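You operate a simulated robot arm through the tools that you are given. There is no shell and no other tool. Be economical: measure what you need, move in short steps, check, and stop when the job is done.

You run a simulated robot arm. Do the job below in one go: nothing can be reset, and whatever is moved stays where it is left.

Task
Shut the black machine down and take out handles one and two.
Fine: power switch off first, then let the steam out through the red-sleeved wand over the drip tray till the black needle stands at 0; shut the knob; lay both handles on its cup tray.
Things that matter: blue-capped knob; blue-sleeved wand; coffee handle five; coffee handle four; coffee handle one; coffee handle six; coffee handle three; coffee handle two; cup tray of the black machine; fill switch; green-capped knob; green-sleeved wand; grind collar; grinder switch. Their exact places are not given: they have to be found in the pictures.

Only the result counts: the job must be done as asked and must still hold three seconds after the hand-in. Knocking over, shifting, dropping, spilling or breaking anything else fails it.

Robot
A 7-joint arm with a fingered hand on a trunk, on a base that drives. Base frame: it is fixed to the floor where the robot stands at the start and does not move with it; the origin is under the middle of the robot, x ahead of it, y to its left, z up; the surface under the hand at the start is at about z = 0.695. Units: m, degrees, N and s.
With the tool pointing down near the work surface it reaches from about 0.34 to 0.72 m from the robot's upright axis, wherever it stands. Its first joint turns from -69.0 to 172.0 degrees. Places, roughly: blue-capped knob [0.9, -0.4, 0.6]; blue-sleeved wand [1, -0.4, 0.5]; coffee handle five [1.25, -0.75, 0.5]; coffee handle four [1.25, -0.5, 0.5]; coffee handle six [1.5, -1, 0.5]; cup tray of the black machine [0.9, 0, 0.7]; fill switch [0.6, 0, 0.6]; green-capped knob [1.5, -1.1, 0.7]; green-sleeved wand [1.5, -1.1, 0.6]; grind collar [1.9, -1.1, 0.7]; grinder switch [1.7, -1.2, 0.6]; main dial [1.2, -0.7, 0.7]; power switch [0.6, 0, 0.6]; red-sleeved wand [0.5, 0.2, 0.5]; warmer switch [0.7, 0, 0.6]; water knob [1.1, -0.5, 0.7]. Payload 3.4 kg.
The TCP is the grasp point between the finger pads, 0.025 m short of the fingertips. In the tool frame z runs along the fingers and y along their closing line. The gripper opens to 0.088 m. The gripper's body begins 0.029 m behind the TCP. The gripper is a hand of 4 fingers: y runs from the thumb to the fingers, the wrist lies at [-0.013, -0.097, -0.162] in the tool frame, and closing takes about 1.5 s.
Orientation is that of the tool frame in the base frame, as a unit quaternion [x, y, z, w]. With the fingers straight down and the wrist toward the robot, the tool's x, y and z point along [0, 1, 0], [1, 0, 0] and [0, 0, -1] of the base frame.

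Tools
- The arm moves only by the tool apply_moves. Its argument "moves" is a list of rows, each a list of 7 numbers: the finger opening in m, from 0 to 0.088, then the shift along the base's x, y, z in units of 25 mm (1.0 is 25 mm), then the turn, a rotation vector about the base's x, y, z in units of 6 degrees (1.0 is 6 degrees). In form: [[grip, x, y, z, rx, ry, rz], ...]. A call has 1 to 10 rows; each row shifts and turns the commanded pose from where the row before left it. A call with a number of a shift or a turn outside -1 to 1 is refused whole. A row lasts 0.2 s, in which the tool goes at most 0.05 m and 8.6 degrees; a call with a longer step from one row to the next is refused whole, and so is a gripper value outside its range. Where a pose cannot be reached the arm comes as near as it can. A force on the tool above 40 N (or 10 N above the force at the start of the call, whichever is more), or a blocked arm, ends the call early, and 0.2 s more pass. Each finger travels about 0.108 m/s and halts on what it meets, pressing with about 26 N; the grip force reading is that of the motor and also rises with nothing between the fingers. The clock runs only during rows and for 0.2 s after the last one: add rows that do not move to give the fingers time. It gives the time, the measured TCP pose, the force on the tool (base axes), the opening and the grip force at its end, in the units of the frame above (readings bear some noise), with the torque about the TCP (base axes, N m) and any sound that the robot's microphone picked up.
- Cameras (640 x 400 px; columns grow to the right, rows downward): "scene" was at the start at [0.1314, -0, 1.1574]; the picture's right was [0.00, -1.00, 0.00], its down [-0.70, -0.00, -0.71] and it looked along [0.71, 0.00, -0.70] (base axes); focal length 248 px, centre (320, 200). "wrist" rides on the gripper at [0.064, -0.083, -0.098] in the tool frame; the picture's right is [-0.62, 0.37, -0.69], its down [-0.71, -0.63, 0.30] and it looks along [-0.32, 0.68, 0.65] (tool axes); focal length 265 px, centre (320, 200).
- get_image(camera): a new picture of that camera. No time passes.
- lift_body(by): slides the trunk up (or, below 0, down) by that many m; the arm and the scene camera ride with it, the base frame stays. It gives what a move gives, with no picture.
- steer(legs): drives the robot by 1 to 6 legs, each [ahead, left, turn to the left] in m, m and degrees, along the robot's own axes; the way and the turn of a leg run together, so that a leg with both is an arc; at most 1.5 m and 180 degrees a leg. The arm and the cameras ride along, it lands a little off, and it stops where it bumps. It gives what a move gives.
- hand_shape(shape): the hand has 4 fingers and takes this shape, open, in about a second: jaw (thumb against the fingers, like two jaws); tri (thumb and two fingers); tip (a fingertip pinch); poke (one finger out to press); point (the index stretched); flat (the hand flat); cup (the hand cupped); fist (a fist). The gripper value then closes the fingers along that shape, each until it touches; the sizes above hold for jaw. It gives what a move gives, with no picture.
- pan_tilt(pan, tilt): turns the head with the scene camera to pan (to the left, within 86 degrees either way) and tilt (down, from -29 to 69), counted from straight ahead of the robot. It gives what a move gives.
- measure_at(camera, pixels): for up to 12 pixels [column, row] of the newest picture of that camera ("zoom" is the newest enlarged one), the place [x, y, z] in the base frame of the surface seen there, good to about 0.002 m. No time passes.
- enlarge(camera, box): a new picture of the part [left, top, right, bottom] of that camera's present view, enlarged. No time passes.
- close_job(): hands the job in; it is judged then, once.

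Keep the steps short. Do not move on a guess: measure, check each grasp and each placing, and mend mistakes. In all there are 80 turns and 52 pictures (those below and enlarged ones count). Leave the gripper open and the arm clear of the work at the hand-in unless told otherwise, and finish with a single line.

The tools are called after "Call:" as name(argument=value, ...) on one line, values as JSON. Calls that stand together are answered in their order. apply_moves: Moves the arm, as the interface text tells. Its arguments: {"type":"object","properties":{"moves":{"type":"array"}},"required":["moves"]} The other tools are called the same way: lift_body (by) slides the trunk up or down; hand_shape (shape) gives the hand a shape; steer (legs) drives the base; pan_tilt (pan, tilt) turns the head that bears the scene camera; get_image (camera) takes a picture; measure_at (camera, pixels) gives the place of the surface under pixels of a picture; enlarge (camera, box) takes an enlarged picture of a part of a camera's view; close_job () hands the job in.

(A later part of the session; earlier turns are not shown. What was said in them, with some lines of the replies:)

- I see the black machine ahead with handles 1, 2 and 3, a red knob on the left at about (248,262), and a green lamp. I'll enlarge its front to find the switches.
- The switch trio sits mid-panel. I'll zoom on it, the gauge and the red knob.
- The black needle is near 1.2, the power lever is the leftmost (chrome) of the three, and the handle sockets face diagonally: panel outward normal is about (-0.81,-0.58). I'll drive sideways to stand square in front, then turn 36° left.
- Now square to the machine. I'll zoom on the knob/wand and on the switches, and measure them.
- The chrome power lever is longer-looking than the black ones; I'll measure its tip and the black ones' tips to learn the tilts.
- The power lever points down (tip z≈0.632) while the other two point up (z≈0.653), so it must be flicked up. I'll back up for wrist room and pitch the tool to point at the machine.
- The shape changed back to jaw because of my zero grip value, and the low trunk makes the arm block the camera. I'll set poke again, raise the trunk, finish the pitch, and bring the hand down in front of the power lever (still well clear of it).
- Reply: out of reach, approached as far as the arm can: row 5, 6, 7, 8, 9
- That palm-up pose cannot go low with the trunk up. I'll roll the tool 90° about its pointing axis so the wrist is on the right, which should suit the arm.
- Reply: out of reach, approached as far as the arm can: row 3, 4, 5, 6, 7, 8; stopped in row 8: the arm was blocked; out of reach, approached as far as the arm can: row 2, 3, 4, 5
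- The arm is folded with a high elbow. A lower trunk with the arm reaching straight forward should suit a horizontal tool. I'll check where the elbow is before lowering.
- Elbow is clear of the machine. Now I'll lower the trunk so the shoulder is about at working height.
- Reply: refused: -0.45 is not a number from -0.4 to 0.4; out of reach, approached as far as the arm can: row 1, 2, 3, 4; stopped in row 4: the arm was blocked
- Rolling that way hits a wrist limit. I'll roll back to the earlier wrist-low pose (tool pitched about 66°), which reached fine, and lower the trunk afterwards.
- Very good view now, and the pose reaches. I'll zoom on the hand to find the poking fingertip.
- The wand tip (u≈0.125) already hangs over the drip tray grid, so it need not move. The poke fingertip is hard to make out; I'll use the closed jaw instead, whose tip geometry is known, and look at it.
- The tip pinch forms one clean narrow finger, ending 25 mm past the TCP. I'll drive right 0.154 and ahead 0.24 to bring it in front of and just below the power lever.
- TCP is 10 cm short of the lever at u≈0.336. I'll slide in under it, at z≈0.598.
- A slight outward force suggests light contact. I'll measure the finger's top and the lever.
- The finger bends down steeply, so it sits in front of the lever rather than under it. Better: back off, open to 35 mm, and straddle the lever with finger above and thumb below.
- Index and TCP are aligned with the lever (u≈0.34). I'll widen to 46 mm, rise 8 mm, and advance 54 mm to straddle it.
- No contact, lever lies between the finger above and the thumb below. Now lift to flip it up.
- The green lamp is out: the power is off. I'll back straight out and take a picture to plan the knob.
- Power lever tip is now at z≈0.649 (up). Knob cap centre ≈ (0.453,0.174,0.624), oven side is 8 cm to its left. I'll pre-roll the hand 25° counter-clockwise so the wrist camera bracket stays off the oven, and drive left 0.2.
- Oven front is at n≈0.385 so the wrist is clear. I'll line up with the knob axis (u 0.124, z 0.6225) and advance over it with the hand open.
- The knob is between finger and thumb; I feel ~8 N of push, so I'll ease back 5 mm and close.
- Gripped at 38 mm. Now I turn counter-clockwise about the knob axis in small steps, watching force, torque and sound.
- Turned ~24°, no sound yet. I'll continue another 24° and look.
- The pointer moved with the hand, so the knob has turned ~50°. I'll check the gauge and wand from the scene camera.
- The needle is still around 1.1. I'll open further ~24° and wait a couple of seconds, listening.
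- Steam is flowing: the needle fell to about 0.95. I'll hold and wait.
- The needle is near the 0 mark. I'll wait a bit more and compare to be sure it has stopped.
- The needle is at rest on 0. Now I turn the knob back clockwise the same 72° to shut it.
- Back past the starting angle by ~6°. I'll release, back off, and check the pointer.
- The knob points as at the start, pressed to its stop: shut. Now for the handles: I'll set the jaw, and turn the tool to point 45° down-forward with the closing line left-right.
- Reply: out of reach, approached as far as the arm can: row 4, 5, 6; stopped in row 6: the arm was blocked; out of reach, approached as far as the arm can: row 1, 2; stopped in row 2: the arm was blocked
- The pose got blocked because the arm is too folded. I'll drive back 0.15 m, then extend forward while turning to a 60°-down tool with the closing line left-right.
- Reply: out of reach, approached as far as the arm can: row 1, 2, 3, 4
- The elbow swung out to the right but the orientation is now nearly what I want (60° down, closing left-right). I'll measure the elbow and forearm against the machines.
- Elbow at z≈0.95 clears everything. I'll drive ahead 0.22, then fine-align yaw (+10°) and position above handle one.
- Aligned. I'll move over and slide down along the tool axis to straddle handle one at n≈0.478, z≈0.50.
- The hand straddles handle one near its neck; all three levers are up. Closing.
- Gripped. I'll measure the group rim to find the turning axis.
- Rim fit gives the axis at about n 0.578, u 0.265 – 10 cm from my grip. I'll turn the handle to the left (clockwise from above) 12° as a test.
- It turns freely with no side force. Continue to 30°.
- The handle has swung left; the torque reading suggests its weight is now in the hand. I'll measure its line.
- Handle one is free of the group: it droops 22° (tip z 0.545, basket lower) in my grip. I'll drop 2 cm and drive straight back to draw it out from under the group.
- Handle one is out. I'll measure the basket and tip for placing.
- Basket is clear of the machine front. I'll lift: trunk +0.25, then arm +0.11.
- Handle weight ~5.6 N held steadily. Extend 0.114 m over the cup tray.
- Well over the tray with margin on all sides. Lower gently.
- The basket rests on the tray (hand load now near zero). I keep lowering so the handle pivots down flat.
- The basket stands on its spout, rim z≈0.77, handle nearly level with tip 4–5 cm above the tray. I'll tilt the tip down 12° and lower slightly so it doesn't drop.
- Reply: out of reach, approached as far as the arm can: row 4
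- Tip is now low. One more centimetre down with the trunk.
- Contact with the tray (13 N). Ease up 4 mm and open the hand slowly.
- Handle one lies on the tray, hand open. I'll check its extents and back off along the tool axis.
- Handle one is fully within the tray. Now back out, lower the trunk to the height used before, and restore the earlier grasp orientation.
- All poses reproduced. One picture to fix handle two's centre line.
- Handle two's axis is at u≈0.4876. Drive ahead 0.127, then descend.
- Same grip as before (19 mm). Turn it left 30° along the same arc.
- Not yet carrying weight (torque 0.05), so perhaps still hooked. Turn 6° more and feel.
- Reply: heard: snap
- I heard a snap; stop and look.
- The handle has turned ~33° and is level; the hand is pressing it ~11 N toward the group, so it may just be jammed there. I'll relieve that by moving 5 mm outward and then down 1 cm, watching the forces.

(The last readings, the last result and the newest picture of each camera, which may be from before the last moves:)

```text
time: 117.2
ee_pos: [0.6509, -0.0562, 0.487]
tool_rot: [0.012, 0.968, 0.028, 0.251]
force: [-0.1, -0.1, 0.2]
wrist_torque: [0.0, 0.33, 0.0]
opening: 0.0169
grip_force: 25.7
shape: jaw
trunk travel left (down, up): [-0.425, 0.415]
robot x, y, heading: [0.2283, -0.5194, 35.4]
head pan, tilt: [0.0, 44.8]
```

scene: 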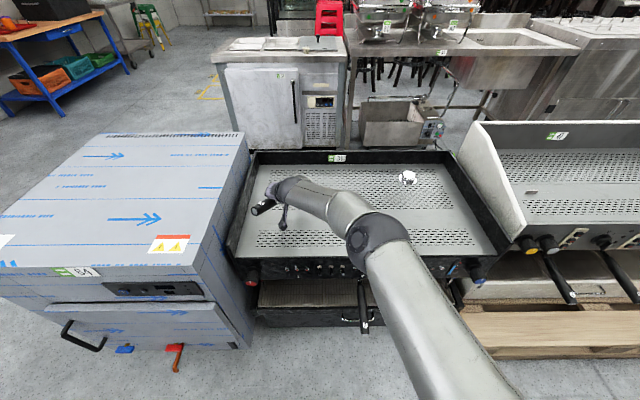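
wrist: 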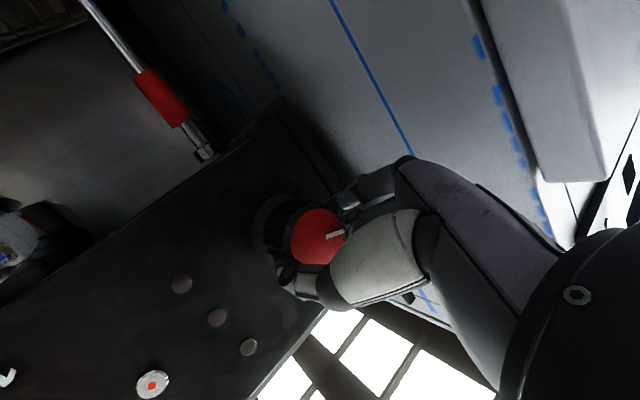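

Now the torque reads 0.33 as with handle one: it is free. Drop a little more, and draw it out by driving back.

Call:
apply_moves(moves=[[0.0, 0, 0, -0.2, 0, 0, 0], [0.0, 0, 0, -0.2, 0, 0, 0], [0.0, 0, 0, 0, 0, 0, 0]])

Call:
steer(legs=[[-0.22, 0, 0]])

Call:
lift_body(by=0.25)

Call:
apply_moves(moves=[[0.0, 0, 0, 0.3, 0, 0, 0], [0.0, 0, 0, 0.5, 0, 0, 0], [0.0, 0, 0, 0.6, 0, 0, 0], [0.0, 0, 0, 0.6, 0, 0, 0], [0.0, 0, 0, 0.6, 0, 0, 0], [0.0, 0, 0, 0.6, 0, 0, 0], [0.0, 0, 0, 0.6, 0, 0, 0], [0.0, 0, 0, 0.6, 0, 0, 0], [0.0, 0, 0, 0.4, 0, 0, 0], [0.0, 0, 0, 0, 0, 0, 0]])

```text
time: 118.0
ee_pos: [0.6497, -0.0563, 0.4759]
tool_rot: [0.012, 0.967, 0.029, 0.252]
force: [0.0, 0.3, -1.3]
wrist_torque: [0.01, 0.33, -0.01]
opening: 0.017
grip_force: 26.4
shape: jaw
trunk travel left (down, up): [-0.425, 0.415]
robot x, y, heading: [0.2281, -0.5191, 35.4]
head pan, tilt: [0.0, 44.8]
```

```text
time: 119.7
ee_pos: [0.4718, -0.184, 0.4778]
tool_rot: [0.012, 0.967, 0.029, 0.252]
force: [-0.1, 0.8, -0.2]
wrist_torque: [-0.01, 0.34, -0.02]
opening: 0.017
grip_force: 26.5
shape: jaw
trunk travel left (down, up): [-0.425, 0.415]
robot x, y, heading: [0.051, -0.6508, 35.5]
head pan, tilt: [0.0, 44.8]
```

```text
time: 122.3
ee_pos: [0.4703, -0.1844, 0.7258]
tool_rot: [0.012, 0.967, 0.028, 0.251]
force: [-0.1, 0.0, -5.0]
wrist_torque: [-0.04, 0.39, -0.02]
opening: 0.017
grip_force: 26.1
shape: jaw
trunk travel left (down, up): [-0.675, 0.165]
robot x, y, heading: [0.0507, -0.6456, 35.7]
head pan, tilt: [0.0, 44.8]
```

```text
time: 124.5
ee_pos: [0.4736, -0.1834, 0.8464]
tool_rot: [0.014, 0.968, 0.029, 0.25]
force: [0.3, -0.1, -6.0]
wrist_torque: [0.0, 0.36, 0.03]
opening: 0.0169
grip_force: 26.1
shape: jaw
trunk travel left (down, up): [-0.675, 0.165]
robot x, y, heading: [0.0517, -0.648, 35.7]
head pan, tilt: [0.0, 44.8]
```

Lifted with steady grip. Drive ahead so the handle comes over the tray, to the right of handle one.

Call:
steer(legs=[[0.305, 0, 0]])

Call:
get_image(camera="scene")

```text
time: 126.6
ee_pos: [0.7249, -0.0078, 0.8452]
tool_rot: [0.014, 0.968, 0.029, 0.251]
force: [0.5, 0.3, -5.2]
wrist_torque: [-0.03, 0.35, -0.01]
opening: 0.0171
grip_force: 25.6
shape: jaw
trunk travel left (down, up): [-0.675, 0.165]
robot x, y, heading: [0.2996, -0.4691, 35.5]
head pan, tilt: [0.0, 44.8]
```

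```text
2 pictures are left
```

scene: 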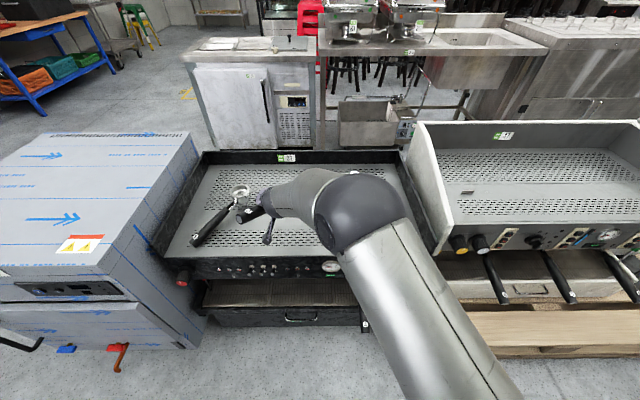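

Handle one lies well on the tray to the left. I extend 7 cm and lower as before.

Call:
apply_moves(moves=[[0.0, 0.4, 0.29, 0, 0, 0, 0], [0.0, 0.6, 0.43, 0, 0, 0, 0], [0.0, 0.6, 0.43, 0, 0, 0, 0], [0.0, 0.5, 0.36, 0, 0, 0, 0], [0.0, 0.17, 0.13, 0, 0, 0, 0], [0.0, 0, 0, -0.6, 0, 0, 0], [0.0, 0, 0, -0.6, 0, 0, 0], [0.0, 0, 0, -0.6, 0, 0, 0], [0.0, 0, 0, -0.6, 0, 0, 0], [0.0, 0, 0, 0, 0, 0, 0]])

Call:
apply_moves(moves=[[0.0, 0, 0, -0.3, 0, 0, 0], [0.0, 0, 0, -0.3, 0, 0, 0], [0.0, 0, 0, -0.2, 0, 0, 0], [0.0, 0, 0, -0.2, 0, 0, 0], [0.0, 0, 0, 0, 0, 0, 0]])

```text
time: 128.8
ee_pos: [0.7748, 0.0301, 0.7867]
tool_rot: [0.016, 0.967, 0.029, 0.251]
force: [0.2, 0.3, -5.0]
wrist_torque: [-0.02, 0.35, 0.02]
opening: 0.0168
grip_force: 26.0
shape: jaw
out of reach, approached as far as the arm can: row 4
trunk travel left (down, up): [-0.675, 0.165]
robot x, y, heading: [0.3027, -0.4695, 35.4]
head pan, tilt: [0.0, 44.8]
```

```text
time: 130.0
ee_pos: [0.7746, 0.0275, 0.7622]
tool_rot: [0.015, 0.967, 0.029, 0.252]
force: [-0.8, 0.3, -1.7]
wrist_torque: [-0.02, 0.09, 0.02]
opening: 0.017
grip_force: 26.3
shape: jaw
trunk travel left (down, up): [-0.675, 0.165]
robot x, y, heading: [0.3005, -0.4728, 35.8]
head pan, tilt: [0.0, 44.8]
```

Basket touches. Pivot the handle down as before.

Call:
apply_moves(moves=[[0.0, 0, 0, -0.25, 0, -0.25, 0], [0.0, 0, 0, -0.25, 0, -0.25, 0], [0.0, 0, 0, -0.25, 0, -0.25, 0], [0.0, 0, 0, -0.25, 0, -0.25, 0], [0.0, 0, 0, 0, 0, 0, 0]])

Call:
apply_moves(moves=[[0.0, 0, 0, -0.14, 0, -0.5, 0], [0.0, 0, 0, -0.14, 0, -0.5, 0], [0.0, 0, 0, -0.14, 0, -0.5, 0], [0.0, 0, 0, -0.14, 0, -0.5, 0], [0.0, 0, 0, 0, 0, 0, 0]])

```text
time: 131.2
ee_pos: [0.7763, 0.0294, 0.7378]
tool_rot: [0.013, 0.953, 0.029, 0.302]
force: [-1.8, 0.6, -1.7]
wrist_torque: [-0.04, -0.02, 0.01]
opening: 0.0157
grip_force: 25.3
shape: jaw
trunk travel left (down, up): [-0.675, 0.165]
robot x, y, heading: [0.296, -0.4741, 35.7]
head pan, tilt: [0.0, 44.8]
```

```text
time: 132.4
ee_pos: [0.7743, 0.03, 0.7217]
tool_rot: [0.01, 0.916, 0.03, 0.399]
force: [0.7, -0.1, -5.0]
wrist_torque: [-0.02, 0.27, 0.01]
opening: 0.016
grip_force: 25.9
shape: jaw
trunk travel left (down, up): [-0.675, 0.165]
robot x, y, heading: [0.2996, -0.4676, 35.1]
head pan, tilt: [0.0, 44.8]
```

Nearly level with the weight back in the hand; lower the trunk 1 cm to rest it.

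Call:
lift_body(by=-0.01)

```text
time: 132.9
ee_pos: [0.7752, 0.03, 0.7155]
tool_rot: [0.01, 0.916, 0.031, 0.4]
force: [-1.6, 1.5, 5.2]
wrist_torque: [0.03, -0.05, 0.03]
opening: 0.016
grip_force: 26.0
shape: jaw
trunk travel left (down, up): [-0.665, 0.175]
robot x, y, heading: [0.3016, -0.4685, 35.5]
head pan, tilt: [0.0, 44.8]
```

It rests on the tray now. Open slowly, then measure from a picture before backing off.

Call:
apply_moves(moves=[[0.022, 0, 0, 0.05, 0, 0, 0], [0.028, 0, 0, 0, 0, 0, 0], [0.035, 0, 0, 0, 0, 0, 0], [0.05, 0, 0, 0, 0, 0, 0], [0.07, 0, 0, 0, 0, 0, 0], [0.088, 0, 0, 0, 0, 0, 0], [0.088, 0, 0, 0, 0, 0, 0], [0.088, 0, 0, 0, 0, 0, 0]])

Call:
apply_moves(moves=[[0.088, -0.3, -0.02, 0.28, 0, 0, 0], [0.088, -0.6, -0.04, 0.56, 0, 0, 0], [0.088, -0.6, -0.04, 0.56, 0, 0, 0], [0.088, -0.6, -0.04, 0.6, 0, 0, 0], [0.088, -0.6, -0.07, 0.65, 0, 0, 0], [0.088, -0.3, -0.2, 0.8, 0, 0, 0], [0.088, -0.3, -0.2, 0.8, 0, 0, 0], [0.088, 0, 0, 0, 0, 0, 0]])

Call:
steer(legs=[[-0.25, 0, 0]])

Call:
get_image(camera="scene")

```text
time: 134.8
ee_pos: [0.7752, 0.0299, 0.7145]
tool_rot: [0.01, 0.916, 0.031, 0.4]
force: [0.5, 0.4, 1.1]
wrist_torque: [-0.01, -0.02, 0.01]
opening: 0.0869
grip_force: 0.0
shape: jaw
trunk travel left (down, up): [-0.665, 0.175]
robot x, y, heading: [0.2982, -0.4684, 35.2]
head pan, tilt: [0.0, 44.8]
```

```text
time: 136.6
ee_pos: [0.6919, 0.0161, 0.8208]
tool_rot: [0.01, 0.917, 0.031, 0.398]
force: [-0.6, -0.2, 0.2]
wrist_torque: [0.01, -0.02, -0.03]
opening: 0.0879
grip_force: 0.1
shape: jaw
trunk travel left (down, up): [-0.665, 0.175]
robot x, y, heading: [0.3003, -0.4698, 35.1]
head pan, tilt: [0.0, 44.8]
```

```text
time: 138.4
ee_pos: [0.4892, -0.1278, 0.8217]
tool_rot: [0.01, 0.916, 0.032, 0.399]
force: [-0.2, -0.3, -0.6]
wrist_torque: [0.04, -0.01, 0.02]
opening: 0.0878
grip_force: 0.2
shape: jaw
trunk travel left (down, up): [-0.665, 0.175]
robot x, y, heading: [0.0983, -0.6155, 35.6]
head pan, tilt: [0.0, 44.8]
```

```text
1 pictures are left
```

scene: 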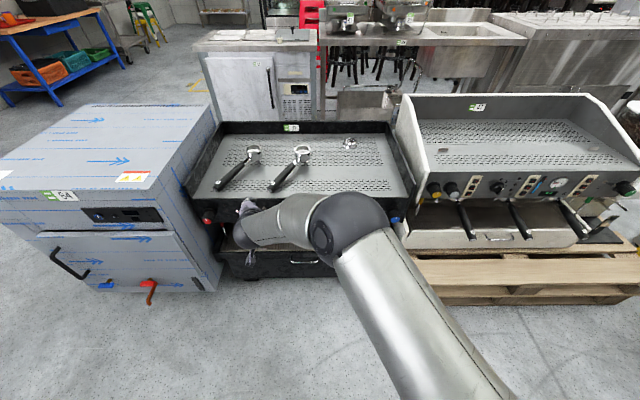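

Both handles lie on the cup tray, clear of the small item at the back. Last check with measurements and one enlarged view.

Call:
enlarge(camera="scene", box=[190, 115, 420, 260])

Call:
measure_at(camera="scene", pixels=[[219, 188], [270, 189], [253, 148], [302, 149], [294, 162]])

```text
2.76 times, centred on (305, 188) of scene
```

zoom: 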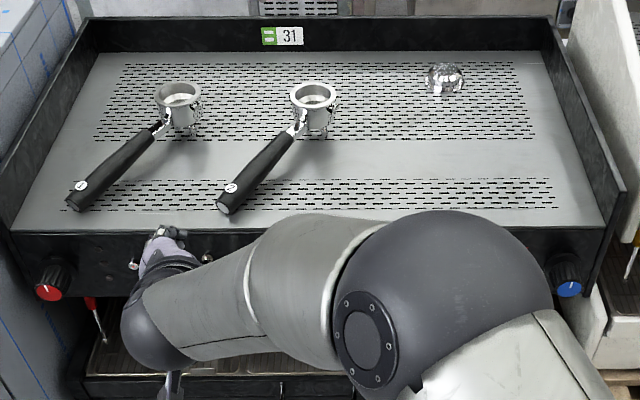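

```text
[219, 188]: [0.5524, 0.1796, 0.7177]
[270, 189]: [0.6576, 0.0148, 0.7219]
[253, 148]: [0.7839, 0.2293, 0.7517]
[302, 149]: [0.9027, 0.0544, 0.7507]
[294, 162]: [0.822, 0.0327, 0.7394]
```

Handles one and two both rest on the cup tray. The power is off, the needle is at 0, the knob is shut, and the hand is open and clear. Handing in.

Call:
close_job()

```text
The job is handed in.
```

I shut the black machine down as asked: power off first, steam let out until the black needle stood at 0, red knob shut, and handles one and two laid on its cup tray; there was one unexplained snap as handle two came loose, with no damage visible afterwards.
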